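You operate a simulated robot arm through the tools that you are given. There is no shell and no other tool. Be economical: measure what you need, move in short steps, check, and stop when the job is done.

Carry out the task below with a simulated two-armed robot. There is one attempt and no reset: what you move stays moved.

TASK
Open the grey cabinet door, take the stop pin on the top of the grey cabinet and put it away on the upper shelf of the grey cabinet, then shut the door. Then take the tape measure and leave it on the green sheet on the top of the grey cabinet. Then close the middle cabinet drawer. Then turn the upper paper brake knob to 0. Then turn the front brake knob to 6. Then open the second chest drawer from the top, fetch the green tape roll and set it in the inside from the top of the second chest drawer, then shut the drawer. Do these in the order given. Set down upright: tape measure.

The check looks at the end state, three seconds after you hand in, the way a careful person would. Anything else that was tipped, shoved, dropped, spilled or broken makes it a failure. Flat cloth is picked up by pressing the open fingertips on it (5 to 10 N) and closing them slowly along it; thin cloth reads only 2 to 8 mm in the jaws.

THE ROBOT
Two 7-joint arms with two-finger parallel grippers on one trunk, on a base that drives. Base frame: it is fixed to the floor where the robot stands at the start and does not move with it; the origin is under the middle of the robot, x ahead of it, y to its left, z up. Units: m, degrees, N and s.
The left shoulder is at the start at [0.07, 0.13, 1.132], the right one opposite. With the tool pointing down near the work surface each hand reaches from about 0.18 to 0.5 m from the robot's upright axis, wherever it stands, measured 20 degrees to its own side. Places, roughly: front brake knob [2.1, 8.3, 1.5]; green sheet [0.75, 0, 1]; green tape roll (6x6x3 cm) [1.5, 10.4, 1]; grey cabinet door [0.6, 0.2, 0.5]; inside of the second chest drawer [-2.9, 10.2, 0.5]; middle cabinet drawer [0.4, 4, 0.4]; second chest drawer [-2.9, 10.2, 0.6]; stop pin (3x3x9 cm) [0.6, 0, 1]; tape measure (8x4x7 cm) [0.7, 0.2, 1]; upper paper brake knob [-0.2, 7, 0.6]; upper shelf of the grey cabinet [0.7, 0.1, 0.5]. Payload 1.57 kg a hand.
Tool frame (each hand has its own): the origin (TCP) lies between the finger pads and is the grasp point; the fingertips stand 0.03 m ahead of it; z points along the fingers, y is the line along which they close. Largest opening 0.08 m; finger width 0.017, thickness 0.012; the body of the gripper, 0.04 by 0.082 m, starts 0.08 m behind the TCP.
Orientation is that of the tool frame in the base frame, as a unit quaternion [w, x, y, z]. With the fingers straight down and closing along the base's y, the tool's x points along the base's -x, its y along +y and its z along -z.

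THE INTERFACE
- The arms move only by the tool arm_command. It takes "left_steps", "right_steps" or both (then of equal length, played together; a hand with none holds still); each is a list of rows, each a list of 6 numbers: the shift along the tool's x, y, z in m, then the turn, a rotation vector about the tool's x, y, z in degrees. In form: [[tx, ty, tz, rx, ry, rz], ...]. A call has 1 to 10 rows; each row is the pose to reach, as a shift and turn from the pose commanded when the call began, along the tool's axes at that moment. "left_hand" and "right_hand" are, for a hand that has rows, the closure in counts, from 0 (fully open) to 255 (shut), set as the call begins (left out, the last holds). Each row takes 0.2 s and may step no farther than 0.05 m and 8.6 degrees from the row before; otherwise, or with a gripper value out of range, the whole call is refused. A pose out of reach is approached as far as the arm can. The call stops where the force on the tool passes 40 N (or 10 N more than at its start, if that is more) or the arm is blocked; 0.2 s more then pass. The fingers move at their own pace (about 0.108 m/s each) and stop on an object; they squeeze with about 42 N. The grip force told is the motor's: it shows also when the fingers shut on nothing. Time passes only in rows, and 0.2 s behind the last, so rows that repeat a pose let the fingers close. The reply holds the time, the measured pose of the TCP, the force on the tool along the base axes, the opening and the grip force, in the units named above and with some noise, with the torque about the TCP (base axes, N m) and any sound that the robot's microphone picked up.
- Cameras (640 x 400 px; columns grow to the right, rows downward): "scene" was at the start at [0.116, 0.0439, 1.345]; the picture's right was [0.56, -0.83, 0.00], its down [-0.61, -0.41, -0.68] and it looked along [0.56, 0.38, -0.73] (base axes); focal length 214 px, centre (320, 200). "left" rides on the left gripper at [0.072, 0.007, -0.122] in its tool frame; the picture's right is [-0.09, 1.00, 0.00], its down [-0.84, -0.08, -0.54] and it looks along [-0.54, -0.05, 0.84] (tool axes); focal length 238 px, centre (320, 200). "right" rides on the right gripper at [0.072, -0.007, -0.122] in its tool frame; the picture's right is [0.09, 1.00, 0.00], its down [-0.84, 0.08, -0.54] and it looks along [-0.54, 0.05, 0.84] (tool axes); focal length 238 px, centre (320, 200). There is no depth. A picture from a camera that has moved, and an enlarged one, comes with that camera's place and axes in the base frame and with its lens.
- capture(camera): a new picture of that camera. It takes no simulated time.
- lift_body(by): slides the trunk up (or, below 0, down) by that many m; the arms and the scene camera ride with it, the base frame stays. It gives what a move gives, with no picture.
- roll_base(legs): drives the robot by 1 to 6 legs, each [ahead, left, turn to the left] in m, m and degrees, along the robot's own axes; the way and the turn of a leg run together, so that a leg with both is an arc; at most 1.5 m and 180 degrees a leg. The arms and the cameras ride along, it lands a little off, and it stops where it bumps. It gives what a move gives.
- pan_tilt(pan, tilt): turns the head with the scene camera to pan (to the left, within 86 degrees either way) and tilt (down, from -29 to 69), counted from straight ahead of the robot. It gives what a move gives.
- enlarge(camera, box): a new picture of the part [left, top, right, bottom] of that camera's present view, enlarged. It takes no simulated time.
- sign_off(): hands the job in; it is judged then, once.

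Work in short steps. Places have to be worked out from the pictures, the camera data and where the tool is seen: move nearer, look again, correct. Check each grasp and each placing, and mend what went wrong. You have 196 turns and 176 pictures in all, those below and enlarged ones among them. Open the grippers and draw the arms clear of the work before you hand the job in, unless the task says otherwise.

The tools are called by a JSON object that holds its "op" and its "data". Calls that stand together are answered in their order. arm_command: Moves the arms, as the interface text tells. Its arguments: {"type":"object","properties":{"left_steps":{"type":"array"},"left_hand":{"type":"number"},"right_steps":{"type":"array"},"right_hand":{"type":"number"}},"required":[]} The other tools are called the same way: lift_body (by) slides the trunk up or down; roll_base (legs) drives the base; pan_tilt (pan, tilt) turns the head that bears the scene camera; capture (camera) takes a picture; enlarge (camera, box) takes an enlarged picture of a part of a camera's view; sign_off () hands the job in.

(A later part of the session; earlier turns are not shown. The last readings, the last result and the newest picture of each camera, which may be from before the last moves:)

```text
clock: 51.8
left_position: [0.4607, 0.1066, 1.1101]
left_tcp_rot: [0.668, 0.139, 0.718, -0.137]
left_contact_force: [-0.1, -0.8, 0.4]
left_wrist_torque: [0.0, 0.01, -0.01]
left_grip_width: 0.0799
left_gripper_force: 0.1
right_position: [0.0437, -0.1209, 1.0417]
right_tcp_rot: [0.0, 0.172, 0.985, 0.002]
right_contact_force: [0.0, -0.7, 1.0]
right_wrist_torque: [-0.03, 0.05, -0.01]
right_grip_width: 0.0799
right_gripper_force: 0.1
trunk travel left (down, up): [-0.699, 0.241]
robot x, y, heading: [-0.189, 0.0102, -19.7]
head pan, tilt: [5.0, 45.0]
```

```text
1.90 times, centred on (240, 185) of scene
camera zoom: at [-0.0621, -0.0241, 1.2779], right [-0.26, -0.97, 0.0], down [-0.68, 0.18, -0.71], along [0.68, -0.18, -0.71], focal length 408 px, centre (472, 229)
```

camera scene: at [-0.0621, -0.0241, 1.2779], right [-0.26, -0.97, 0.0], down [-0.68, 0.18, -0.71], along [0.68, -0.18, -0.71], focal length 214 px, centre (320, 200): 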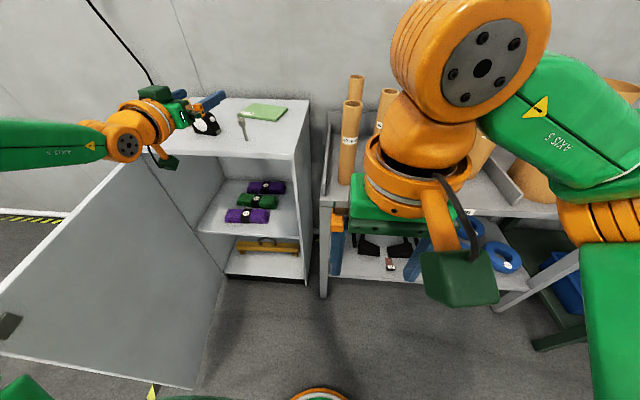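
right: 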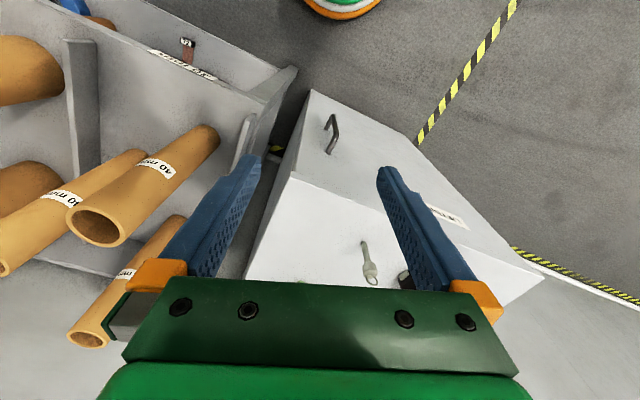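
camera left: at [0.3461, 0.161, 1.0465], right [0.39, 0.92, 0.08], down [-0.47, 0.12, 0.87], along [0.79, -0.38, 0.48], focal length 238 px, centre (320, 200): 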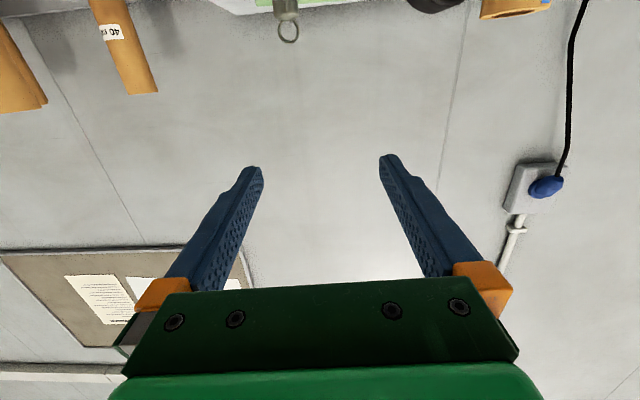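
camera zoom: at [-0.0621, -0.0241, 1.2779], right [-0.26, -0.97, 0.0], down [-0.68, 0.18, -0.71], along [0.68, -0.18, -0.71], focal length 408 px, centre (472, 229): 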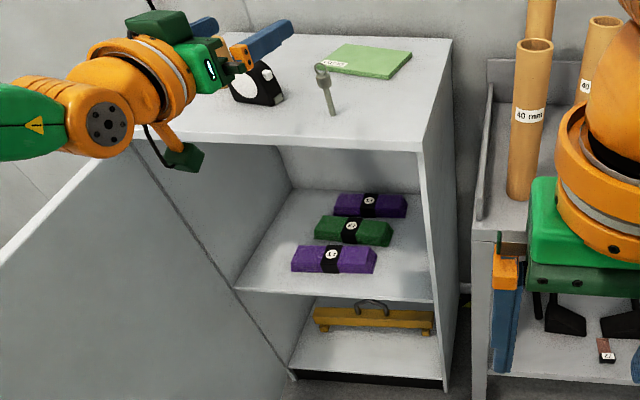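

Pin base averages to (0.558, 0.039); free shelf room lies at the right front of the upper shelf (shelf z≈0.555). I pitch the hand down 15° for camera clearance, line up laterally with the pin, and lower the trunk to pin height.

{"op": "arm_command", "data": {"left_steps": [[0, -0.013, 0.01, 0, 8, 0], [0, -0.026, 0.01, 0, 15, 0], [0, -0.026, 0.01, 0, 15, 0]]}}

{"op": "lift_body", "data": {"by": -0.11}}

{"op": "capture", "data": {"camera": "left"}}

{"op": "enlarge", "data": {"camera": "scene", "box": [130, 20, 330, 200]}}

```text
clock: 52.6
left_position: [0.4606, 0.0776, 1.1084]
left_tcp_rot: [0.569, 0.155, 0.799, -0.117]
left_contact_force: [0.2, -0.6, -0.9]
left_wrist_torque: [0.0, -0.01, 0.0]
left_grip_width: 0.0801
left_gripper_force: 0.1
right_position: [0.0454, -0.1204, 1.0417]
right_tcp_rot: [0.0, 0.173, 0.985, 0.001]
right_contact_force: [-0.5, 0.2, 0.2]
right_wrist_torque: [-0.03, 0.02, -0.01]
right_grip_width: 0.0799
right_gripper_force: 0.0
trunk travel left (down, up): [-0.699, 0.241]
robot x, y, heading: [-0.1894, 0.015, -20.0]
head pan, tilt: [5.0, 45.0]
```

```text
clock: 54.0
left_position: [0.46, 0.079, 0.9991]
left_tcp_rot: [0.57, 0.155, 0.798, -0.118]
left_contact_force: [-0.1, 0.0, 0.1]
left_wrist_torque: [0.01, 0.02, 0.03]
left_grip_width: 0.0801
left_gripper_force: 0.0
right_position: [0.044, -0.1212, 0.9317]
right_tcp_rot: [0.001, 0.173, 0.985, 0.0]
right_contact_force: [0.4, 0.6, 1.2]
right_wrist_torque: [-0.02, -0.01, 0.05]
right_grip_width: 0.08
right_gripper_force: 0.1
trunk travel left (down, up): [-0.589, 0.351]
robot x, y, heading: [-0.1899, 0.0125, -20.0]
head pan, tilt: [5.0, 45.0]
```

```text
147 pictures are left
camera left: at [0.3344, 0.1384, 0.9702], right [0.41, 0.91, 0.08], down [-0.25, 0.03, 0.97], along [0.88, -0.41, 0.24], focal length 238 px, centre (320, 200)
```

left: 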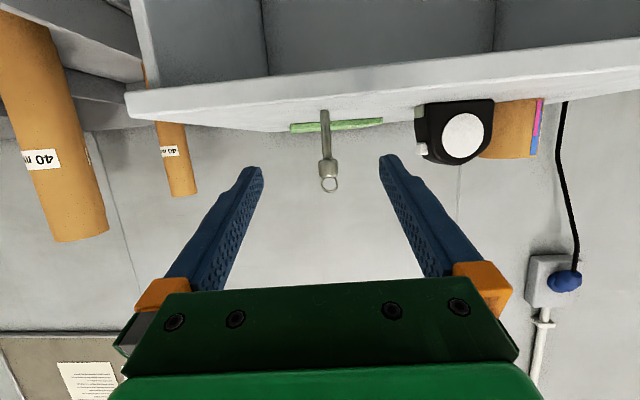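

```text
2.22 times, centred on (230, 110) of scene
camera zoom: at [-0.0624, -0.0239, 1.1679], right [-0.26, -0.97, 0.0], down [-0.68, 0.18, -0.71], along [0.68, -0.18, -0.71], focal length 477 px, centre (520, 400)
```

zoom: 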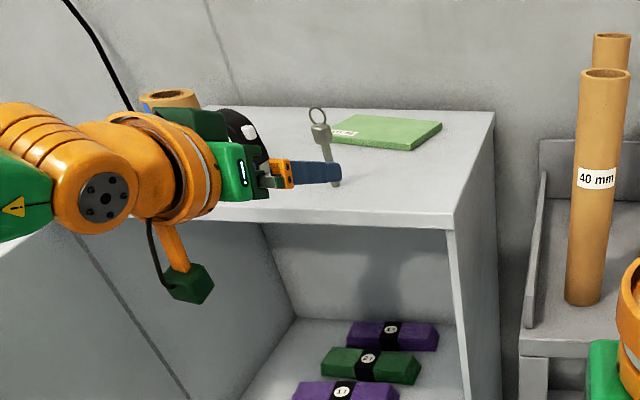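

The pin stands between the fingers, slightly left of centre, about 10 cm ahead. I advance with small corrections to bring it between the pads.

{"op": "arm_command", "data": {"left_steps": [[-0.004, 0.005, 0.035, 0, 0, 0], [-0.008, 0.006, 0.07, 0, 0, 0], [-0.012, 0.006, 0.1, 0, 0, 0], [-0.012, 0.006, 0.1, 0, 0, 0]]}}

{"op": "capture", "data": {"camera": "left"}}

{"op": "enlarge", "data": {"camera": "scene", "box": [130, 20, 330, 200]}}

```text
clock: 55.0
left_position: [0.518, 0.0558, 0.9784]
left_tcp_rot: [0.57, 0.156, 0.798, -0.118]
left_contact_force: [0.6, 0.5, -0.8]
left_wrist_torque: [0.01, -0.02, -0.02]
left_grip_width: 0.0801
left_gripper_force: 0.1
left hand out of reach, approached as far as the arm can: row 2, 3, 4
right_position: [0.0442, -0.1209, 0.9317]
right_tcp_rot: [0.0, 0.174, 0.985, 0.001]
right_contact_force: [-0.7, 0.1, -0.5]
right_wrist_torque: [0.03, -0.01, 0.02]
right_grip_width: 0.0801
right_gripper_force: 0.1
trunk travel left (down, up): [-0.589, 0.351]
robot x, y, heading: [-0.1895, 0.0145, -20.0]
head pan, tilt: [5.0, 45.0]
```

```text
145 pictures are left
camera left: at [0.393, 0.1147, 0.9503], right [0.41, 0.91, 0.08], down [-0.25, 0.03, 0.97], along [0.88, -0.41, 0.24], focal length 238 px, centre (320, 200)
```

left: 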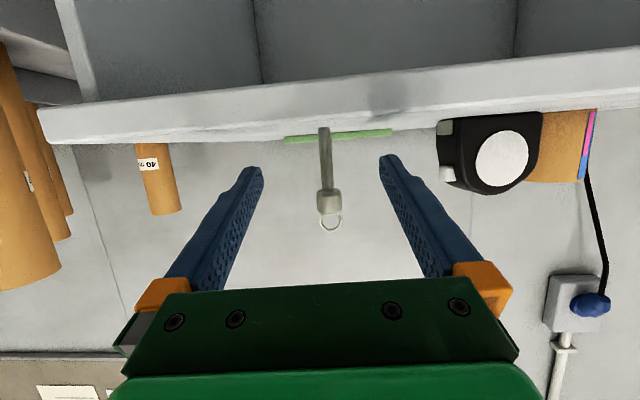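

```text
2.22 times, centred on (230, 110) of scene
camera zoom: at [-0.0622, -0.0239, 1.1679], right [-0.26, -0.97, 0.0], down [-0.68, 0.18, -0.71], along [0.68, -0.18, -0.71], focal length 477 px, centre (520, 400)
```

zoom: 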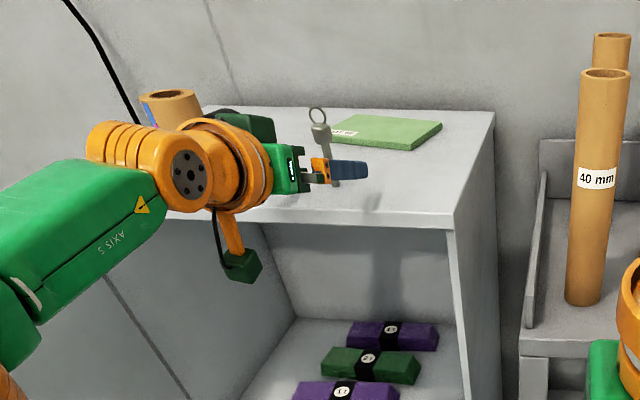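

The arm is at full stretch 4 cm short, so I roll the base forward by that much.

{"op": "roll_base", "data": {"legs": [[0.04, 0.003, 0]]}}

{"op": "capture", "data": {"camera": "left"}}

```text
clock: 55.9
left_position: [0.5559, 0.0428, 0.9807]
left_tcp_rot: [0.57, 0.156, 0.798, -0.118]
left_contact_force: [-0.2, -0.7, 0.6]
left_wrist_torque: [0.0, -0.02, -0.02]
left_grip_width: 0.0799
left_gripper_force: 0.1
right_position: [0.0816, -0.1313, 0.9322]
right_tcp_rot: [0.001, 0.174, 0.985, 0.0]
right_contact_force: [-0.4, -0.6, -0.8]
right_wrist_torque: [0.02, -0.02, -0.01]
right_grip_width: 0.0799
right_gripper_force: 0.0
trunk travel left (down, up): [-0.589, 0.351]
robot x, y, heading: [-0.1479, 0.0047, -20.0]
head pan, tilt: [5.0, 45.0]
```

```text
143 pictures are left
camera left: at [0.4308, 0.1028, 0.9517], right [0.41, 0.91, 0.08], down [-0.25, 0.03, 0.97], along [0.88, -0.41, 0.24], focal length 238 px, centre (320, 200)
```

left: 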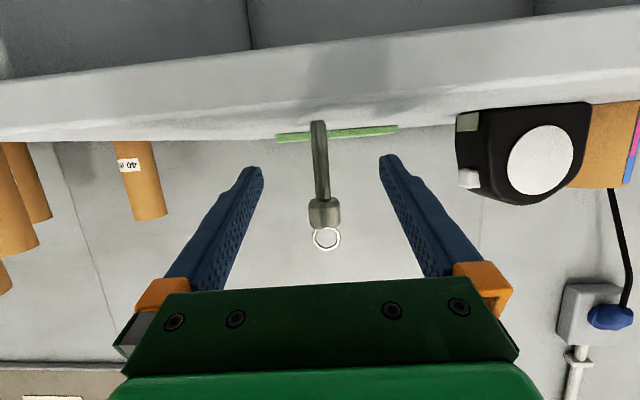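

By its apparent size the pin is about 2 cm ahead of the TCP, so I creep 1.8 cm more and close.

{"op": "roll_base", "data": {"legs": [[0.018, 0, 0]]}}

{"op": "arm_command", "data": {"left_steps": [[0, 0, 0, 0, 0, 0], [0, 0, 0, 0, 0, 0], [0, 0, 0, 0, 0, 0]], "left_hand": 255}}

{"op": "capture", "data": {"camera": "left"}}

```text
clock: 56.7
left_position: [0.5728, 0.0374, 0.9807]
left_tcp_rot: [0.571, 0.155, 0.798, -0.118]
left_contact_force: [0.3, -0.2, 1.6]
left_wrist_torque: [-0.02, 0.0, -0.01]
left_grip_width: 0.0799
left_gripper_force: 0.0
right_position: [0.1004, -0.1372, 0.9324]
right_tcp_rot: [0.0, 0.174, 0.985, 0.001]
right_contact_force: [1.3, 0.0, 0.8]
right_wrist_torque: [0.03, -0.03, 0.01]
right_grip_width: 0.0803
right_gripper_force: 0.0
trunk travel left (down, up): [-0.589, 0.351]
robot x, y, heading: [-0.1302, -0.0011, -20.0]
head pan, tilt: [5.0, 45.0]
```

```text
clock: 57.5
left_position: [0.5751, 0.0363, 0.9783]
left_tcp_rot: [0.57, 0.156, 0.798, -0.118]
left_contact_force: [-0.8, -0.1, -0.2]
left_wrist_torque: [-0.02, -0.02, 0.01]
left_grip_width: 0.0192
left_gripper_force: 33.3
right_position: [0.1009, -0.138, 0.9314]
right_tcp_rot: [0.0, 0.173, 0.985, 0.001]
right_contact_force: [-0.7, -0.3, -0.2]
right_wrist_torque: [-0.02, -0.02, 0.0]
right_grip_width: 0.0799
right_gripper_force: 0.1
trunk travel left (down, up): [-0.589, 0.351]
robot x, y, heading: [-0.1293, -0.0014, -19.8]
head pan, tilt: [5.0, 45.0]
```

```text
142 pictures are left
camera left: at [0.4497, 0.0961, 0.9505], right [0.41, 0.91, 0.08], down [-0.25, 0.03, 0.97], along [0.88, -0.41, 0.24], focal length 238 px, centre (320, 200)
```

left: 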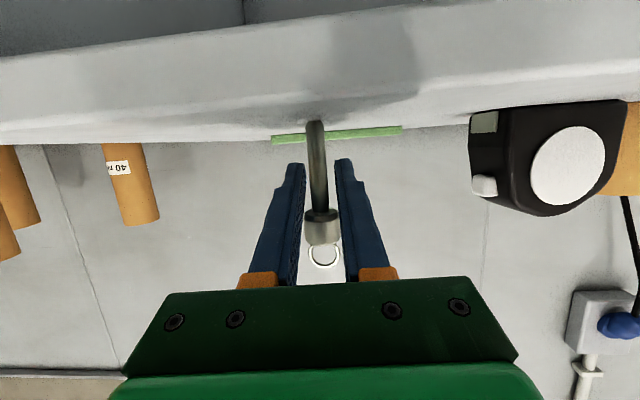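

Grip on the pin is 19 mm at 33 N. I lift a little and check it came up straight.

{"op": "lift_body", "data": {"by": 0.04}}

{"op": "enlarge", "data": {"camera": "scene", "box": [130, 20, 370, 200]}}

```text
clock: 58.3
left_position: [0.5763, 0.0348, 1.0183]
left_tcp_rot: [0.569, 0.155, 0.799, -0.117]
left_contact_force: [-0.2, 0.1, -0.8]
left_wrist_torque: [0.01, -0.01, -0.01]
left_grip_width: 0.0193
left_gripper_force: 33.5
right_position: [0.1008, -0.1374, 0.9711]
right_tcp_rot: [0.0, 0.174, 0.985, 0.001]
right_contact_force: [0.1, -0.4, 0.2]
right_wrist_torque: [0.01, 0.02, 0.0]
right_grip_width: 0.08
right_gripper_force: 0.0
trunk travel left (down, up): [-0.629, 0.311]
robot x, y, heading: [-0.1354, -0.0043, -20.0]
head pan, tilt: [5.0, 45.0]
```

```text
2.22 times, centred on (250, 110) of scene
camera zoom: at [-0.0053, -0.0415, 1.2079], right [-0.26, -0.97, 0.0], down [-0.68, 0.18, -0.71], along [0.68, -0.18, -0.71], focal length 477 px, centre (476, 400)
```

zoom: 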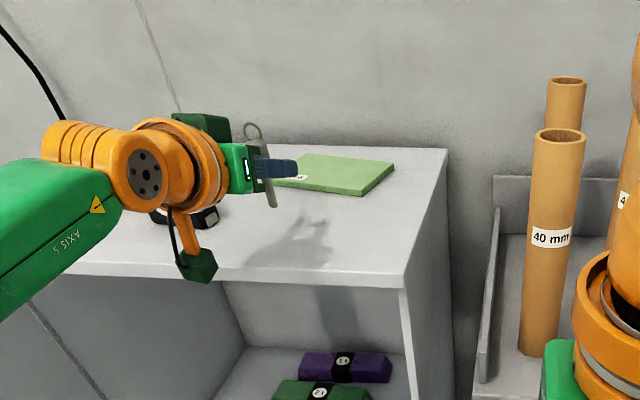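

The pin is held upright. I back off, shift right, and lower toward shelf height.

{"op": "roll_base", "data": {"legs": [[-0.2, 0, 0], [0, -0.086, -1]]}}

{"op": "lift_body", "data": {"by": -0.36}}

{"op": "capture", "data": {"camera": "scene"}}

{"op": "capture", "data": {"camera": "left"}}

```text
clock: 60.6
left_position: [0.3631, 0.0156, 1.0189]
left_tcp_rot: [0.568, 0.163, 0.797, -0.123]
left_contact_force: [-0.1, -0.1, -0.6]
left_wrist_torque: [-0.02, -0.01, 0.0]
left_grip_width: 0.0193
left_gripper_force: 33.1
right_position: [-0.1154, -0.1532, 0.9711]
right_tcp_rot: [0.0, 0.182, 0.983, 0.0]
right_contact_force: [0.6, -1.3, -0.1]
right_wrist_torque: [-0.01, -0.02, 0.02]
right_grip_width: 0.0797
right_gripper_force: 0.1
trunk travel left (down, up): [-0.629, 0.311]
robot x, y, heading: [-0.3397, -0.0111, -21.0]
head pan, tilt: [5.0, 45.0]
```

```text
clock: 64.1
left_position: [0.3612, 0.0136, 0.6588]
left_tcp_rot: [0.569, 0.163, 0.797, -0.123]
left_contact_force: [-0.2, -0.4, -1.0]
left_wrist_torque: [-0.01, -0.01, 0.01]
left_grip_width: 0.0193
left_gripper_force: 33.2
right_position: [-0.1153, -0.1533, 0.6104]
right_tcp_rot: [0.001, 0.181, 0.983, 0.0]
right_contact_force: [1.0, 0.7, -0.1]
right_wrist_torque: [-0.01, -0.01, -0.02]
right_grip_width: 0.08
right_gripper_force: 0.1
trunk travel left (down, up): [-0.269, 0.671]
robot x, y, heading: [-0.3486, -0.0138, -21.1]
head pan, tilt: [5.0, 45.0]
```

```text
140 pictures are left
camera scene: at [-0.2203, -0.0541, 0.8479], right [-0.28, -0.96, 0.0], down [-0.68, 0.2, -0.71], along [0.68, -0.2, -0.71], focal length 214 px, centre (320, 200)
```

scene: 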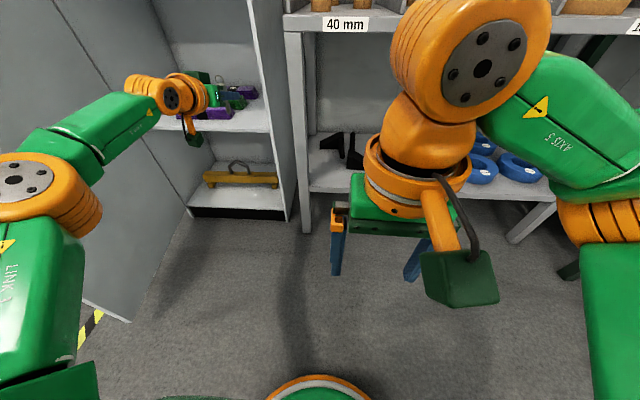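

```text
139 pictures are left
camera left: at [0.2373, 0.0756, 0.6305], right [0.42, 0.9, 0.08], down [-0.25, 0.03, 0.97], along [0.87, -0.43, 0.24], focal length 238 px, centre (320, 200)
```

left: 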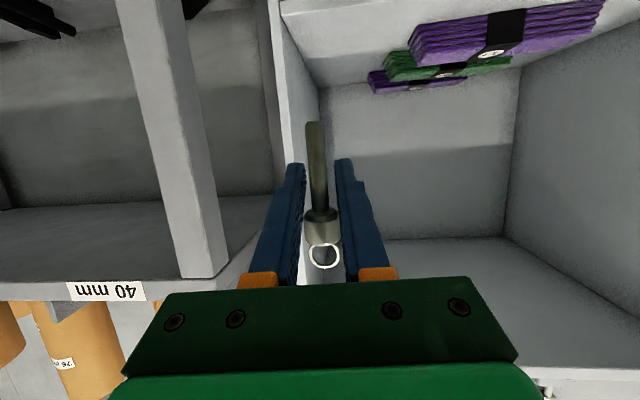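

TCP sits at cabinet-frame (0.332, lateral 0.143) and the cabinet's inner right wall at lateral ≈0.114, so I shift left 2 cm and drive the pin in over the free front-right part of the shelf.

{"op": "roll_base", "data": {"legs": [[0.09, 0.022, 0], [0.09, 0.0, 0]]}}

{"op": "capture", "data": {"camera": "left"}}

{"op": "enlarge", "data": {"camera": "scene", "box": [120, 20, 320, 200]}}

```text
clock: 65.9
left_position: [0.5404, -0.0303, 0.6582]
left_tcp_rot: [0.569, 0.163, 0.797, -0.123]
left_contact_force: [0.0, -0.1, -0.5]
left_wrist_torque: [0.0, 0.03, 0.0]
left_grip_width: 0.0198
left_gripper_force: 33.5
right_position: [0.0632, -0.198, 0.6101]
right_tcp_rot: [0.0, 0.182, 0.983, 0.0]
right_contact_force: [-0.1, 0.4, 0.5]
right_wrist_torque: [0.02, -0.01, -0.01]
right_grip_width: 0.0799
right_gripper_force: 0.2
trunk travel left (down, up): [-0.269, 0.671]
robot x, y, heading: [-0.1704, -0.0587, -21.1]
head pan, tilt: [5.0, 45.0]
```

```text
138 pictures are left
camera left: at [0.4149, 0.0306, 0.6302], right [0.42, 0.9, 0.08], down [-0.25, 0.03, 0.97], along [0.87, -0.43, 0.24], focal length 238 px, centre (320, 200)
```

left: 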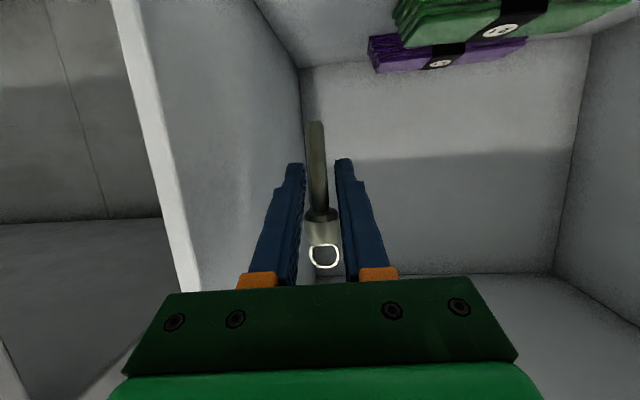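

```text
2.22 times, centred on (220, 110) of scene
camera zoom: at [-0.0426, -0.0991, 0.8478], right [-0.28, -0.96, 0.0], down [-0.68, 0.2, -0.71], along [0.68, -0.2, -0.71], focal length 477 px, centre (542, 400)
```

zoom: 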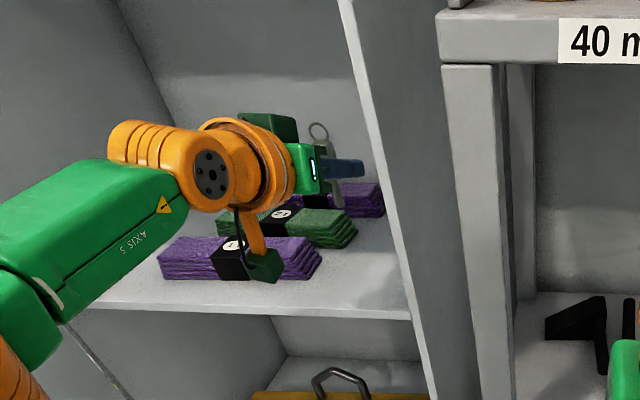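

The pin hangs over the free corner. I lower the trunk toward contact.

{"op": "lift_body", "data": {"by": -0.055}}

{"op": "enlarge", "data": {"camera": "scene", "box": [120, 0, 320, 180]}}

```text
clock: 66.9
left_position: [0.5393, -0.031, 0.6035]
left_tcp_rot: [0.568, 0.163, 0.797, -0.123]
left_contact_force: [0.4, -0.8, 0.2]
left_wrist_torque: [0.03, 0.04, 0.01]
left_grip_width: 0.0193
left_gripper_force: 33.4
right_position: [0.0614, -0.1976, 0.5565]
right_tcp_rot: [0.0, 0.182, 0.983, 0.0]
right_contact_force: [-0.7, -0.6, 0.4]
right_wrist_torque: [-0.02, 0.04, -0.04]
right_grip_width: 0.0798
right_gripper_force: 0.1
trunk travel left (down, up): [-0.214, 0.726]
robot x, y, heading: [-0.1629, -0.057, -21.1]
head pan, tilt: [5.0, 45.0]
```

```text
2.22 times, centred on (220, 90) of scene
camera zoom: at [-0.0431, -0.099, 0.7929], right [-0.28, -0.96, 0.0], down [-0.68, 0.2, -0.71], along [0.68, -0.2, -0.71], focal length 477 px, centre (542, 444)
```

zoom: 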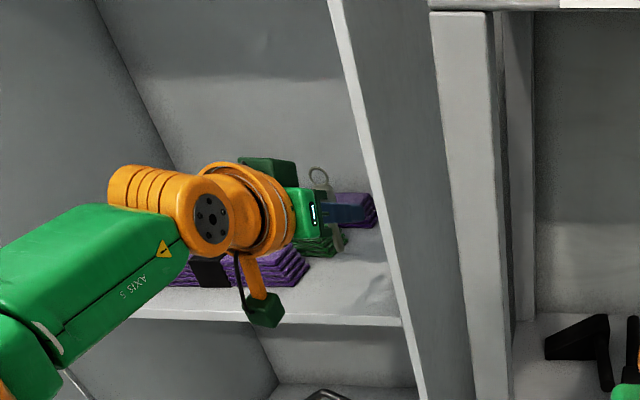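

Not in contact yet. I continue down in small steps, watching the force.

{"op": "lift_body", "data": {"by": -0.02}}

{"op": "lift_body", "data": {"by": -0.01}}

{"op": "enlarge", "data": {"camera": "scene", "box": [160, 20, 300, 140]}}

```text
clock: 67.5
left_position: [0.5388, -0.0307, 0.5845]
left_tcp_rot: [0.568, 0.163, 0.797, -0.123]
left_contact_force: [0.2, 0.1, -0.1]
left_wrist_torque: [0.01, -0.01, -0.01]
left_grip_width: 0.0191
left_gripper_force: 33.3
right_position: [0.0612, -0.1976, 0.5361]
right_tcp_rot: [0.0, 0.183, 0.983, 0.001]
right_contact_force: [-0.3, 0.4, -0.5]
right_wrist_torque: [0.03, 0.01, -0.02]
right_grip_width: 0.0802
right_gripper_force: 0.0
trunk travel left (down, up): [-0.194, 0.746]
robot x, y, heading: [-0.1702, -0.0611, -20.7]
head pan, tilt: [5.0, 45.0]
```

```text
clock: 68.1
left_position: [0.5393, -0.0311, 0.5739]
left_tcp_rot: [0.568, 0.163, 0.797, -0.122]
left_contact_force: [0.0, -0.3, -0.5]
left_wrist_torque: [0.02, 0.02, 0.02]
left_grip_width: 0.0195
left_gripper_force: 33.7
right_position: [0.0609, -0.1978, 0.5265]
right_tcp_rot: [0.001, 0.182, 0.983, 0.001]
right_contact_force: [0.4, -0.4, -0.2]
right_wrist_torque: [0.02, -0.01, -0.04]
right_grip_width: 0.0799
right_gripper_force: 0.1
trunk travel left (down, up): [-0.184, 0.756]
robot x, y, heading: [-0.1693, -0.0544, -21.0]
head pan, tilt: [5.0, 45.0]
```

```text
3.33 times, centred on (230, 80) of scene
camera zoom: at [-0.0431, -0.099, 0.7629], right [-0.28, -0.96, 0.0], down [-0.68, 0.2, -0.71], along [0.68, -0.2, -0.71], focal length 715 px, centre (620, 600)
```

zoom: 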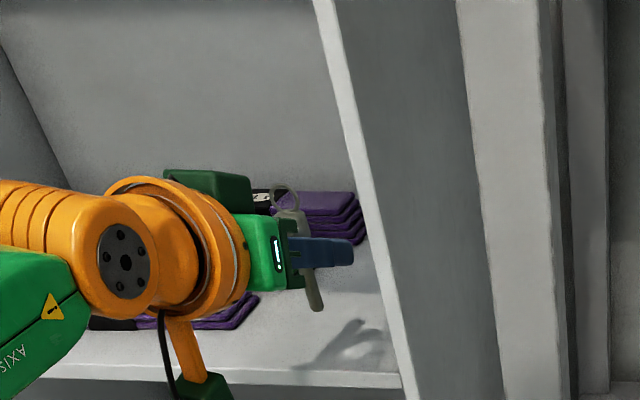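

The shelf surface works out at ≈0.526 from this angle; about 1.5 cm to go.

{"op": "lift_body", "data": {"by": -0.012}}

{"op": "lift_body", "data": {"by": -0.005}}

{"op": "enlarge", "data": {"camera": "scene", "box": [160, 20, 300, 140]}}

```text
clock: 68.7
left_position: [0.5395, -0.0314, 0.5614]
left_tcp_rot: [0.569, 0.163, 0.797, -0.123]
left_contact_force: [0.2, -0.3, -0.7]
left_wrist_torque: [-0.02, -0.02, 0.01]
left_grip_width: 0.0193
left_gripper_force: 32.9
right_position: [0.0624, -0.1982, 0.5142]
right_tcp_rot: [0.001, 0.182, 0.983, 0.001]
right_contact_force: [-0.1, 0.8, -0.2]
right_wrist_torque: [-0.02, -0.01, -0.01]
right_grip_width: 0.0801
right_gripper_force: 0.1
trunk travel left (down, up): [-0.172, 0.768]
robot x, y, heading: [-0.1702, -0.0592, -21.2]
head pan, tilt: [5.0, 45.0]
```

```text
clock: 69.3
left_position: [0.538, -0.0311, 0.556]
left_tcp_rot: [0.569, 0.162, 0.797, -0.123]
left_contact_force: [-0.3, -0.2, -0.4]
left_wrist_torque: [-0.03, 0.02, 0.02]
left_grip_width: 0.0193
left_gripper_force: 33.4
right_position: [0.0619, -0.1979, 0.5098]
right_tcp_rot: [0.0, 0.182, 0.983, 0.001]
right_contact_force: [-0.6, 0.2, 0.4]
right_wrist_torque: [0.01, 0.0, -0.02]
right_grip_width: 0.08
right_gripper_force: 0.1
trunk travel left (down, up): [-0.167, 0.773]
robot x, y, heading: [-0.167, -0.0554, -20.8]
head pan, tilt: [5.0, 45.0]
```

```text
3.33 times, centred on (230, 80) of scene
camera zoom: at [-0.0431, -0.099, 0.7459], right [-0.28, -0.96, 0.0], down [-0.68, 0.2, -0.71], along [0.68, -0.2, -0.71], focal length 715 px, centre (620, 600)
```

zoom: 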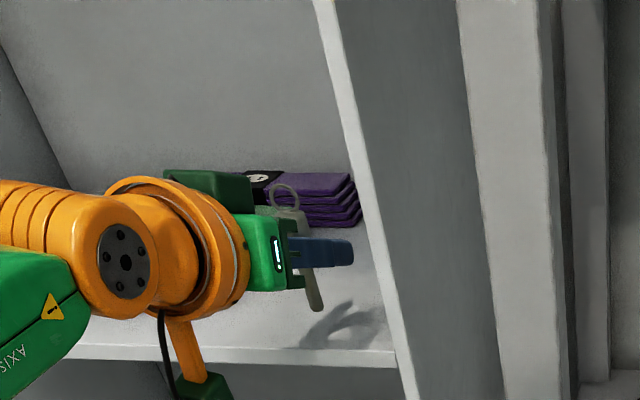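

Shadow and pin end are still apart; continuing.

{"op": "lift_body", "data": {"by": -0.008}}

{"op": "lift_body", "data": {"by": -0.005}}

{"op": "enlarge", "data": {"camera": "scene", "box": [160, 20, 300, 140]}}

```text
clock: 69.8
left_position: [0.5398, -0.031, 0.5484]
left_tcp_rot: [0.569, 0.163, 0.797, -0.123]
left_contact_force: [0.0, -0.1, -0.2]
left_wrist_torque: [-0.06, 0.01, 0.04]
left_grip_width: 0.0191
left_gripper_force: 33.3
right_position: [0.0622, -0.1976, 0.5025]
right_tcp_rot: [0.0, 0.184, 0.983, 0.001]
right_contact_force: [0.6, -0.4, -0.7]
right_wrist_torque: [-0.02, -0.01, 0.02]
right_grip_width: 0.08
right_gripper_force: 0.1
trunk travel left (down, up): [-0.159, 0.781]
robot x, y, heading: [-0.1671, -0.0542, -20.8]
head pan, tilt: [5.0, 45.0]
```

```text
clock: 70.4
left_position: [0.539, -0.0311, 0.5435]
left_tcp_rot: [0.568, 0.163, 0.797, -0.123]
left_contact_force: [-0.7, -0.1, -0.7]
left_wrist_torque: [0.0, 0.03, -0.03]
left_grip_width: 0.0194
left_gripper_force: 33.8
right_position: [0.062, -0.1964, 0.4966]
right_tcp_rot: [0.0, 0.183, 0.983, 0.001]
right_contact_force: [-0.1, -0.2, -0.3]
right_wrist_torque: [0.04, 0.01, -0.01]
right_grip_width: 0.0802
right_gripper_force: 0.0
trunk travel left (down, up): [-0.154, 0.786]
robot x, y, heading: [-0.1679, -0.0601, -21.3]
head pan, tilt: [5.0, 45.0]
```

```text
3.33 times, centred on (230, 80) of scene
camera zoom: at [-0.0431, -0.099, 0.7329], right [-0.28, -0.96, 0.0], down [-0.68, 0.2, -0.71], along [0.68, -0.2, -0.71], focal length 715 px, centre (620, 600)
```

zoom: 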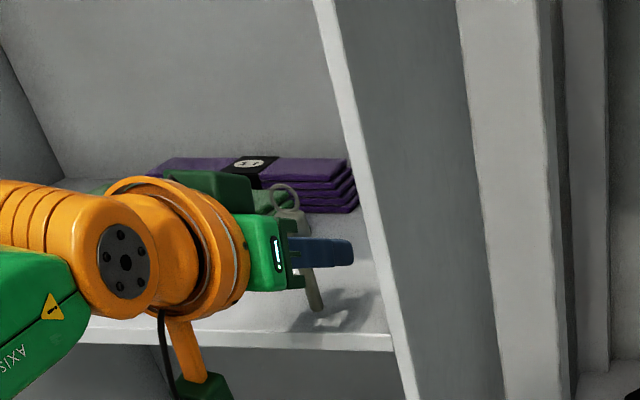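

Nearly touching. Two more small steps.

{"op": "lift_body", "data": {"by": -0.005}}

{"op": "lift_body", "data": {"by": -0.004}}

{"op": "enlarge", "data": {"camera": "scene", "box": [200, 60, 280, 130]}}

```text
clock: 70.9
left_position: [0.5384, -0.0317, 0.54]
left_tcp_rot: [0.568, 0.162, 0.797, -0.122]
left_contact_force: [-0.2, 0.4, -0.1]
left_wrist_torque: [0.0, -0.01, 0.0]
left_grip_width: 0.0194
left_gripper_force: 33.4
right_position: [0.0613, -0.1971, 0.4908]
right_tcp_rot: [0.0, 0.183, 0.983, 0.001]
right_contact_force: [-0.1, -0.6, 0.2]
right_wrist_torque: [0.02, 0.01, 0.0]
right_grip_width: 0.0799
right_gripper_force: 0.0
trunk travel left (down, up): [-0.149, 0.791]
robot x, y, heading: [-0.1703, -0.0564, -21.4]
head pan, tilt: [5.0, 45.0]
```

```text
clock: 71.4
left_position: [0.5383, -0.0314, 0.5392]
left_tcp_rot: [0.571, 0.162, 0.795, -0.122]
left_contact_force: [5.0, -0.3, 12.0]
left_wrist_torque: [0.03, -0.11, -0.03]
left_grip_width: 0.0195
left_gripper_force: 33.1
right_position: [0.0608, -0.1972, 0.4885]
right_tcp_rot: [0.002, 0.182, 0.983, 0.001]
right_contact_force: [0.5, -0.3, 0.0]
right_wrist_torque: [-0.03, 0.0, -0.03]
right_grip_width: 0.0799
right_gripper_force: 0.0
trunk travel left (down, up): [-0.145, 0.795]
robot x, y, heading: [-0.1722, -0.0554, -20.9]
head pan, tilt: [5.0, 45.0]
```

```text
5.71 times, centred on (240, 95) of scene
camera zoom: at [-0.0449, -0.0991, 0.7244], right [-0.28, -0.96, 0.0], down [-0.68, 0.2, -0.71], along [0.68, -0.2, -0.71], focal length 1226 px, centre (777, 800)
```

zoom: 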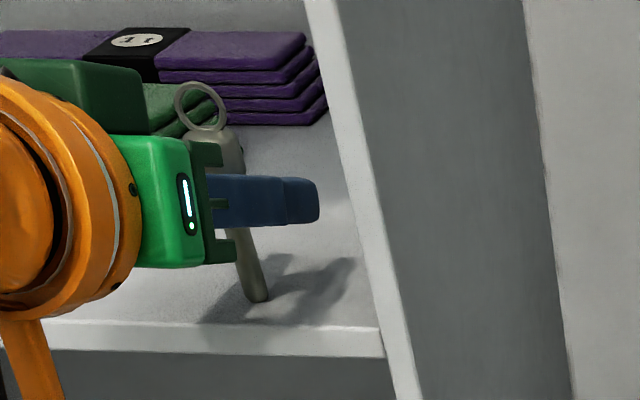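

Contact at 12 N and the pin is parallel to the cabinet's uprights. I open the fingers part way and look.

{"op": "arm_command", "data": {"left_steps": [[0, 0, 0, 0, 0, 0], [0, 0, 0, 0, 0, 0], [0, 0, 0, 0, 0, 0]], "left_hand": 100}}

{"op": "capture", "data": {"camera": "left"}}

{"op": "enlarge", "data": {"camera": "scene", "box": [200, 60, 280, 130]}}

```text
clock: 72.2
left_position: [0.5384, -0.0308, 0.5351]
left_tcp_rot: [0.569, 0.162, 0.797, -0.123]
left_contact_force: [-0.1, -0.5, -0.1]
left_wrist_torque: [0.01, 0.0, -0.01]
left_grip_width: 0.0488
left_gripper_force: 0.1
right_position: [0.0612, -0.1976, 0.4879]
right_tcp_rot: [0.0, 0.183, 0.983, 0.0]
right_contact_force: [0.5, 0.0, 0.3]
right_wrist_torque: [0.01, 0.04, -0.02]
right_grip_width: 0.0797
right_gripper_force: 0.1
trunk travel left (down, up): [-0.145, 0.795]
robot x, y, heading: [-0.1652, -0.0573, -21.2]
head pan, tilt: [5.0, 45.0]
```

```text
131 pictures are left
camera left: at [0.4145, 0.0307, 0.5065], right [0.42, 0.9, 0.08], down [-0.25, 0.03, 0.97], along [0.87, -0.43, 0.24], focal length 238 px, centre (320, 200)
```

left: 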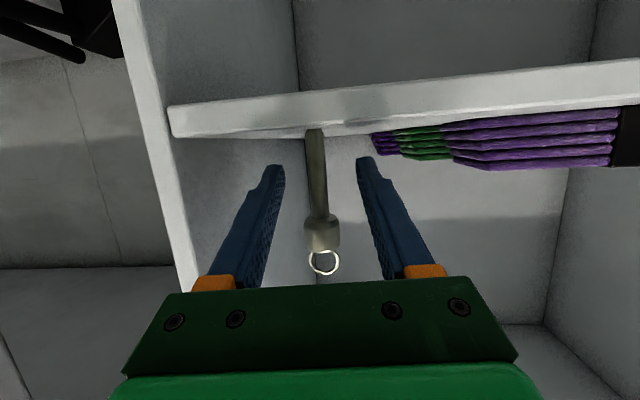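

```text
5.71 times, centred on (240, 95) of scene
camera zoom: at [-0.0431, -0.099, 0.7239], right [-0.28, -0.96, 0.0], down [-0.68, 0.2, -0.71], along [0.68, -0.2, -0.71], focal length 1226 px, centre (777, 800)
```

zoom: 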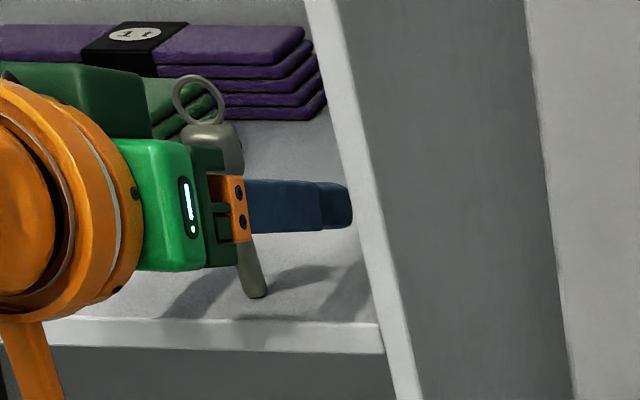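

The pin stands free. I back straight out.

{"op": "roll_base", "data": {"legs": [[-0.18, 0, 0]]}}

{"op": "capture", "data": {"camera": "left"}}

{"op": "capture", "data": {"camera": "scene"}}

```text
clock: 73.8
left_position: [0.3702, 0.0317, 0.5346]
left_tcp_rot: [0.568, 0.164, 0.797, -0.124]
left_contact_force: [0.5, 0.1, 0.3]
left_wrist_torque: [-0.02, -0.01, -0.03]
left_grip_width: 0.0487
left_gripper_force: 0.0
right_position: [-0.1081, -0.1331, 0.4879]
right_tcp_rot: [0.0, 0.185, 0.983, 0.001]
right_contact_force: [0.5, 0.4, -0.3]
right_wrist_torque: [-0.01, 0.01, -0.02]
right_grip_width: 0.0803
right_gripper_force: 0.1
trunk travel left (down, up): [-0.145, 0.795]
robot x, y, heading: [-0.3398, 0.0109, -21.5]
head pan, tilt: [5.0, 45.0]
```

```text
129 pictures are left
camera left: at [0.2457, 0.0938, 0.5067], right [0.43, 0.9, 0.08], down [-0.25, 0.04, 0.97], along [0.87, -0.43, 0.24], focal length 238 px, centre (320, 200)
```

left: 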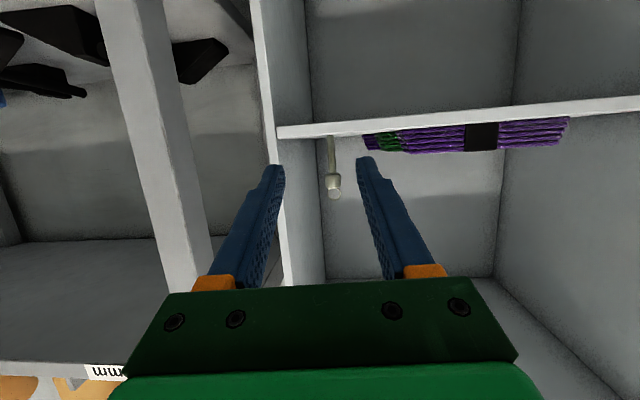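

```text
128 pictures are left
camera scene: at [-0.2125, -0.0341, 0.7239], right [-0.28, -0.96, 0.0], down [-0.68, 0.2, -0.71], along [0.68, -0.2, -0.71], focal length 214 px, centre (320, 200)
```

scene: 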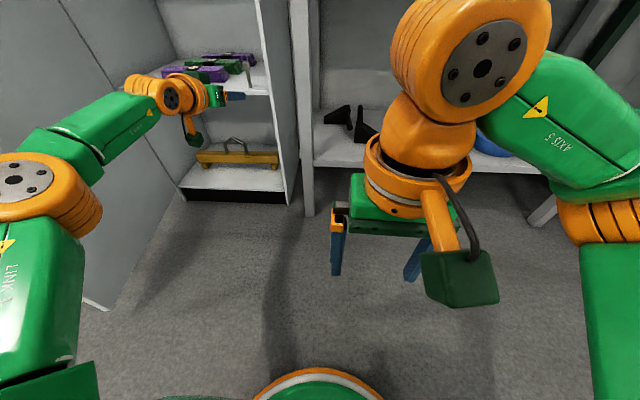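

The pin stands on the shelf. To shut the door I will push its outer face: raise the arms above the door, shift the base left so the closed left hand comes down outside the door, then sweep it closed.

{"op": "lift_body", "data": {"by": 0.59}}

{"op": "arm_command", "data": {"left_steps": [[0, 0, -0.04, 0, 0, 0], [0, 0, -0.08, 0, 0, 0], [0, 0, -0.08, 0, 0, 0]], "left_hand": 255}}

{"op": "roll_base", "data": {"legs": [[-0.133, 0, 0.5], [0, 0.24, 0]]}}

{"op": "pan_tilt", "data": {"pan": 20, "tilt": 50}}

{"op": "capture", "data": {"camera": "scene"}}

```text
refused: 0.59 is not a number from -0.4 to 0.4
```

```text
clock: 74.5
left_position: [0.2989, 0.0632, 0.5601]
left_tcp_rot: [0.569, 0.163, 0.797, -0.123]
left_contact_force: [0.1, 0.8, -0.2]
left_wrist_torque: [-0.02, 0.0, -0.04]
left_grip_width: 0.0
left_gripper_force: 21.3
right_position: [-0.1083, -0.1332, 0.4874]
right_tcp_rot: [0.001, 0.185, 0.983, 0.001]
right_contact_force: [-1.1, -0.2, -0.4]
right_wrist_torque: [-0.01, -0.01, -0.01]
right_grip_width: 0.0798
right_gripper_force: 0.1
trunk travel left (down, up): [-0.145, 0.795]
robot x, y, heading: [-0.3354, 0.0094, -21.0]
head pan, tilt: [5.0, 45.0]
```

```text
clock: 77.2
left_position: [0.2573, 0.3393, 0.5599]
left_tcp_rot: [0.569, 0.161, 0.797, -0.121]
left_contact_force: [-0.3, 0.5, 0.3]
left_wrist_torque: [-0.01, -0.01, -0.01]
left_grip_width: 0.0001
left_gripper_force: 21.0
right_position: [-0.1487, 0.1412, 0.4878]
right_tcp_rot: [0.0, 0.18, 0.984, 0.001]
right_contact_force: [0.6, -0.4, -0.2]
right_wrist_torque: [0.01, 0.03, 0.01]
right_grip_width: 0.08
right_gripper_force: 0.1
trunk travel left (down, up): [-0.145, 0.795]
robot x, y, heading: [-0.376, 0.2813, -20.9]
head pan, tilt: [5.0, 45.0]
```

```text
clock: 78.0
left_position: [0.2573, 0.34, 0.5583]
left_tcp_rot: [0.569, 0.161, 0.797, -0.122]
left_contact_force: [-0.9, 0.5, -0.5]
left_wrist_torque: [0.01, 0.0, 0.01]
left_grip_width: 0.0
left_gripper_force: 21.0
right_position: [-0.1488, 0.1405, 0.4871]
right_tcp_rot: [0.001, 0.179, 0.984, 0.001]
right_contact_force: [-0.2, -0.1, -0.2]
right_wrist_torque: [-0.01, 0.01, -0.01]
right_grip_width: 0.08
right_gripper_force: 0.1
trunk travel left (down, up): [-0.145, 0.795]
robot x, y, heading: [-0.3777, 0.2809, -20.6]
head pan, tilt: [20.0, 50.0]
```

```text
127 pictures are left
camera scene: at [-0.255, 0.259, 0.717], right [-0.01, -1.0, 0.0], down [-0.77, 0.01, -0.64], along [0.64, -0.01, -0.77], focal length 214 px, centre (320, 200)
```

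scene: 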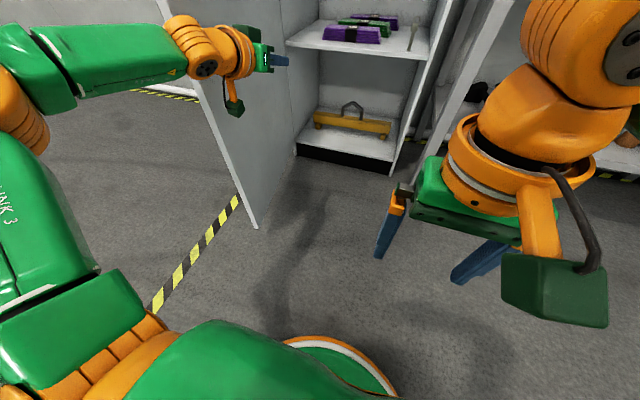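

The first lift was refused for size (limit 0.4) while the base moved; nothing touched (forces zero). I raise now in two lifts, straight up beside the door.

{"op": "lift_body", "data": {"by": 0.3}}

{"op": "lift_body", "data": {"by": 0.27}}

{"op": "capture", "data": {"camera": "scene"}}

```text
clock: 81.0
left_position: [0.2559, 0.3409, 0.8591]
left_tcp_rot: [0.569, 0.161, 0.797, -0.122]
left_contact_force: [-1.2, 0.4, -0.1]
left_wrist_torque: [0.01, 0.02, 0.02]
left_grip_width: 0.0
left_gripper_force: 20.8
right_position: [-0.1477, 0.1406, 0.7879]
right_tcp_rot: [0.001, 0.18, 0.984, 0.001]
right_contact_force: [0.1, 0.3, 0.0]
right_wrist_torque: [0.03, -0.03, 0.01]
right_grip_width: 0.0802
right_gripper_force: 0.0
trunk travel left (down, up): [-0.445, 0.495]
robot x, y, heading: [-0.3817, 0.2817, -20.6]
head pan, tilt: [20.0, 50.0]
```

```text
clock: 83.7
left_position: [0.2571, 0.3394, 1.1301]
left_tcp_rot: [0.568, 0.161, 0.798, -0.121]
left_contact_force: [-0.4, -0.1, 1.2]
left_wrist_torque: [-0.03, -0.04, 0.0]
left_grip_width: 0.0
left_gripper_force: 21.3
right_position: [-0.1481, 0.1414, 1.0564]
right_tcp_rot: [0.001, 0.18, 0.984, 0.001]
right_contact_force: [0.2, -0.2, 0.0]
right_wrist_torque: [0.02, -0.03, 0.01]
right_grip_width: 0.0801
right_gripper_force: 0.0
trunk travel left (down, up): [-0.715, 0.225]
robot x, y, heading: [-0.376, 0.2806, -20.7]
head pan, tilt: [20.0, 50.0]
```

```text
126 pictures are left
camera scene: at [-0.2548, 0.259, 1.287], right [-0.01, -1.0, 0.0], down [-0.77, 0.01, -0.64], along [0.64, -0.01, -0.77], focal length 214 px, centre (320, 200)
```

scene: 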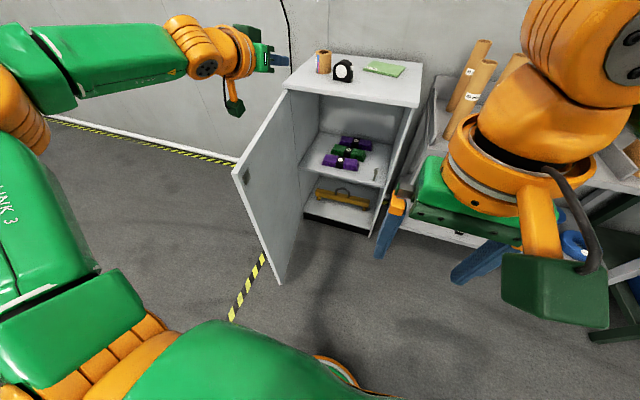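

Arms are above the door. I shift left so the hand is beyond the door's outer face, then lower to z≈0.75.

{"op": "roll_base", "data": {"legs": [[0, 0.24, 0]]}}

{"op": "pan_tilt", "data": {"pan": 15, "tilt": 50}}

{"op": "capture", "data": {"camera": "scene"}}

```text
clock: 85.5
left_position: [0.3421, 0.5642, 1.128]
left_tcp_rot: [0.569, 0.16, 0.798, -0.119]
left_contact_force: [0.1, -0.4, 0.5]
left_wrist_torque: [0.02, 0.03, 0.03]
left_grip_width: 0.0001
left_gripper_force: 21.0
right_position: [-0.0641, 0.3646, 1.0576]
right_tcp_rot: [0.001, 0.181, 0.984, 0.001]
right_contact_force: [0.2, -0.3, -0.5]
right_wrist_torque: [0.01, 0.04, -0.01]
right_grip_width: 0.0799
right_gripper_force: 0.1
trunk travel left (down, up): [-0.715, 0.225]
robot x, y, heading: [-0.2926, 0.5022, -20.7]
head pan, tilt: [20.0, 50.0]
```

```text
clock: 86.2
left_position: [0.3424, 0.5666, 1.1282]
left_tcp_rot: [0.569, 0.16, 0.797, -0.121]
left_contact_force: [0.7, -0.5, -0.3]
left_wrist_torque: [0.02, 0.06, 0.02]
left_grip_width: 0.0
left_gripper_force: 21.6
right_position: [-0.0623, 0.3652, 1.0581]
right_tcp_rot: [0.001, 0.179, 0.984, 0.0]
right_contact_force: [0.9, -0.6, -0.1]
right_wrist_torque: [-0.03, -0.03, 0.0]
right_grip_width: 0.0802
right_gripper_force: 0.0
trunk travel left (down, up): [-0.715, 0.225]
robot x, y, heading: [-0.2944, 0.5043, -20.5]
head pan, tilt: [15.0, 50.0]
```

```text
125 pictures are left
camera scene: at [-0.17, 0.4781, 1.287], right [-0.1, -1.0, 0.0], down [-0.76, 0.08, -0.64], along [0.64, -0.06, -0.77], focal length 214 px, centre (320, 200)
```

scene: 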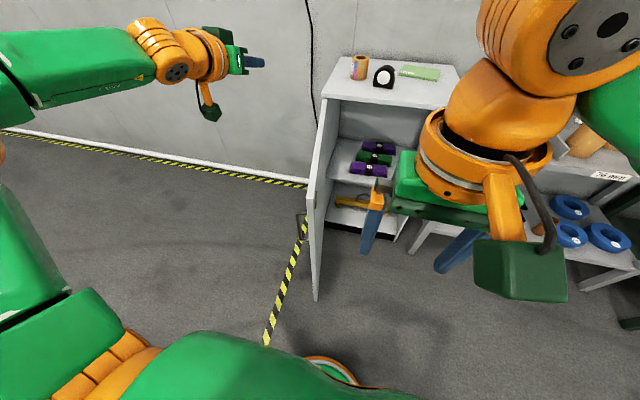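

Clear of the door on its outer side. Lowering.

{"op": "lift_body", "data": {"by": -0.38}}

{"op": "roll_base", "data": {"legs": [[0, -0.09, 0]]}}

{"op": "capture", "data": {"camera": "scene"}}

```text
clock: 89.8
left_position: [0.3422, 0.5667, 0.7489]
left_tcp_rot: [0.569, 0.161, 0.797, -0.122]
left_contact_force: [0.7, -0.2, -0.2]
left_wrist_torque: [-0.01, 0.01, -0.01]
left_grip_width: 0.0
left_gripper_force: 21.4
right_position: [-0.062, 0.3666, 0.6777]
right_tcp_rot: [0.001, 0.18, 0.984, 0.001]
right_contact_force: [-0.6, -0.7, -0.4]
right_wrist_torque: [0.0, 0.01, 0.01]
right_grip_width: 0.0801
right_gripper_force: 0.1
trunk travel left (down, up): [-0.335, 0.605]
robot x, y, heading: [-0.2893, 0.5036, -20.9]
head pan, tilt: [15.0, 50.0]
```

```text
clock: 91.0
left_position: [0.3105, 0.4826, 0.7491]
left_tcp_rot: [0.569, 0.16, 0.798, -0.12]
left_contact_force: [-0.2, 0.4, 0.0]
left_wrist_torque: [-0.01, -0.01, -0.02]
left_grip_width: 0.0
left_gripper_force: 21.8
right_position: [-0.0947, 0.281, 0.6776]
right_tcp_rot: [0.0, 0.18, 0.984, 0.0]
right_contact_force: [0.5, 1.2, -0.3]
right_wrist_torque: [0.0, -0.01, -0.02]
right_grip_width: 0.0799
right_gripper_force: 0.1
trunk travel left (down, up): [-0.335, 0.605]
robot x, y, heading: [-0.3276, 0.4191, -20.7]
head pan, tilt: [15.0, 50.0]
```

```text
124 pictures are left
camera scene: at [-0.2021, 0.3932, 0.907], right [-0.1, -1.0, 0.0], down [-0.76, 0.08, -0.64], along [0.64, -0.06, -0.77], focal length 214 px, centre (320, 200)
```

scene: 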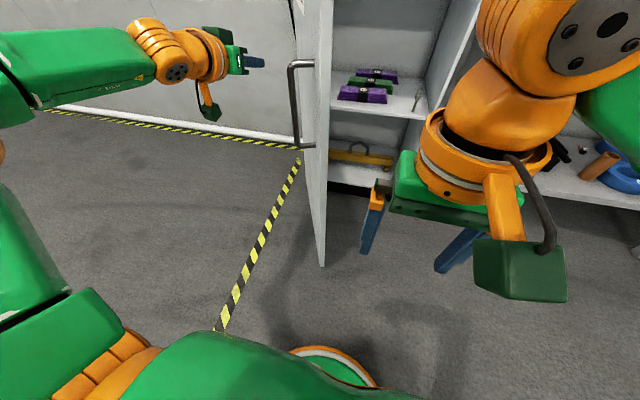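

The handle projects close to the gripper's side, so I yaw the hand 40° right so only the fingertips meet the door panel, clear of the handle.

{"op": "arm_command", "data": {"left_steps": [[0, 0, 0, 8, 0, 0], [0, 0, 0, 16, 0, 0], [0, 0, 0, 24, 0, 0], [0, 0, 0, 32, 0, 0], [0, 0, 0, 40, 0, 0], [0, 0, 0, 40, 0, 0]]}}

{"op": "roll_base", "data": {"legs": [[0.06, 0, 0]]}}

{"op": "capture", "data": {"camera": "left"}}

{"op": "capture", "data": {"camera": "scene"}}

```text
clock: 92.1
left_position: [0.1969, 0.4012, 0.7563]
left_tcp_rot: [0.504, 0.309, 0.73, -0.342]
left_contact_force: [-0.9, -0.5, -0.2]
left_wrist_torque: [0.04, 0.04, 0.04]
left_grip_width: 0.0
left_gripper_force: 21.4
left hand out of reach, approached as far as the arm can: row 2, 3, 4, 5
right_position: [-0.0944, 0.2823, 0.6779]
right_tcp_rot: [0.002, 0.179, 0.984, 0.0]
right_contact_force: [-0.5, 0.4, 1.2]
right_wrist_torque: [-0.02, -0.06, -0.01]
right_grip_width: 0.0798
right_gripper_force: 0.0
trunk travel left (down, up): [-0.335, 0.605]
robot x, y, heading: [-0.3234, 0.4171, -20.5]
head pan, tilt: [15.0, 50.0]
stopped in row 5 (left hand): the force on the tool passed its limit at 64 N (the readings are from after the stop); the commanded pose is now the measured one
```

```text
clock: 93.0
left_position: [0.2558, 0.3806, 0.7541]
left_tcp_rot: [0.503, 0.308, 0.732, -0.342]
left_contact_force: [0.3, -0.3, -0.4]
left_wrist_torque: [0.01, -0.01, 0.03]
left_grip_width: 0.0001
left_gripper_force: 20.8
right_position: [-0.0397, 0.2616, 0.6779]
right_tcp_rot: [-0.001, 0.179, 0.984, 0.001]
right_contact_force: [0.2, 0.0, -0.2]
right_wrist_torque: [0.02, 0.07, 0.01]
right_grip_width: 0.08
right_gripper_force: 0.1
trunk travel left (down, up): [-0.335, 0.605]
robot x, y, heading: [-0.2694, 0.3968, -20.9]
head pan, tilt: [15.0, 50.0]
```

```text
123 pictures are left
camera left: at [0.1741, 0.4914, 0.7166], right [0.82, 0.56, -0.1], down [-0.09, 0.31, 0.95], along [0.57, -0.77, 0.3], focal length 238 px, centre (320, 200)
```

left: 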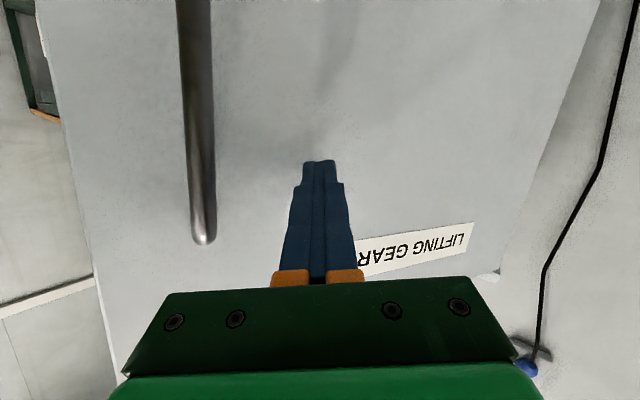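

```text
122 pictures are left
camera scene: at [-0.1456, 0.3725, 0.9069], right [-0.1, -1.0, 0.0], down [-0.76, 0.08, -0.64], along [0.64, -0.06, -0.77], focal length 214 px, centre (320, 200)
```

scene: 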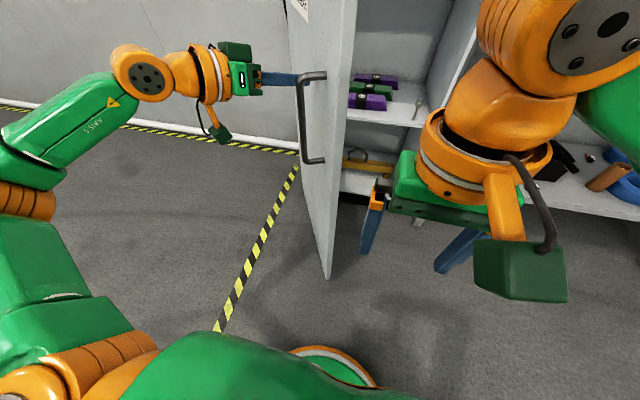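

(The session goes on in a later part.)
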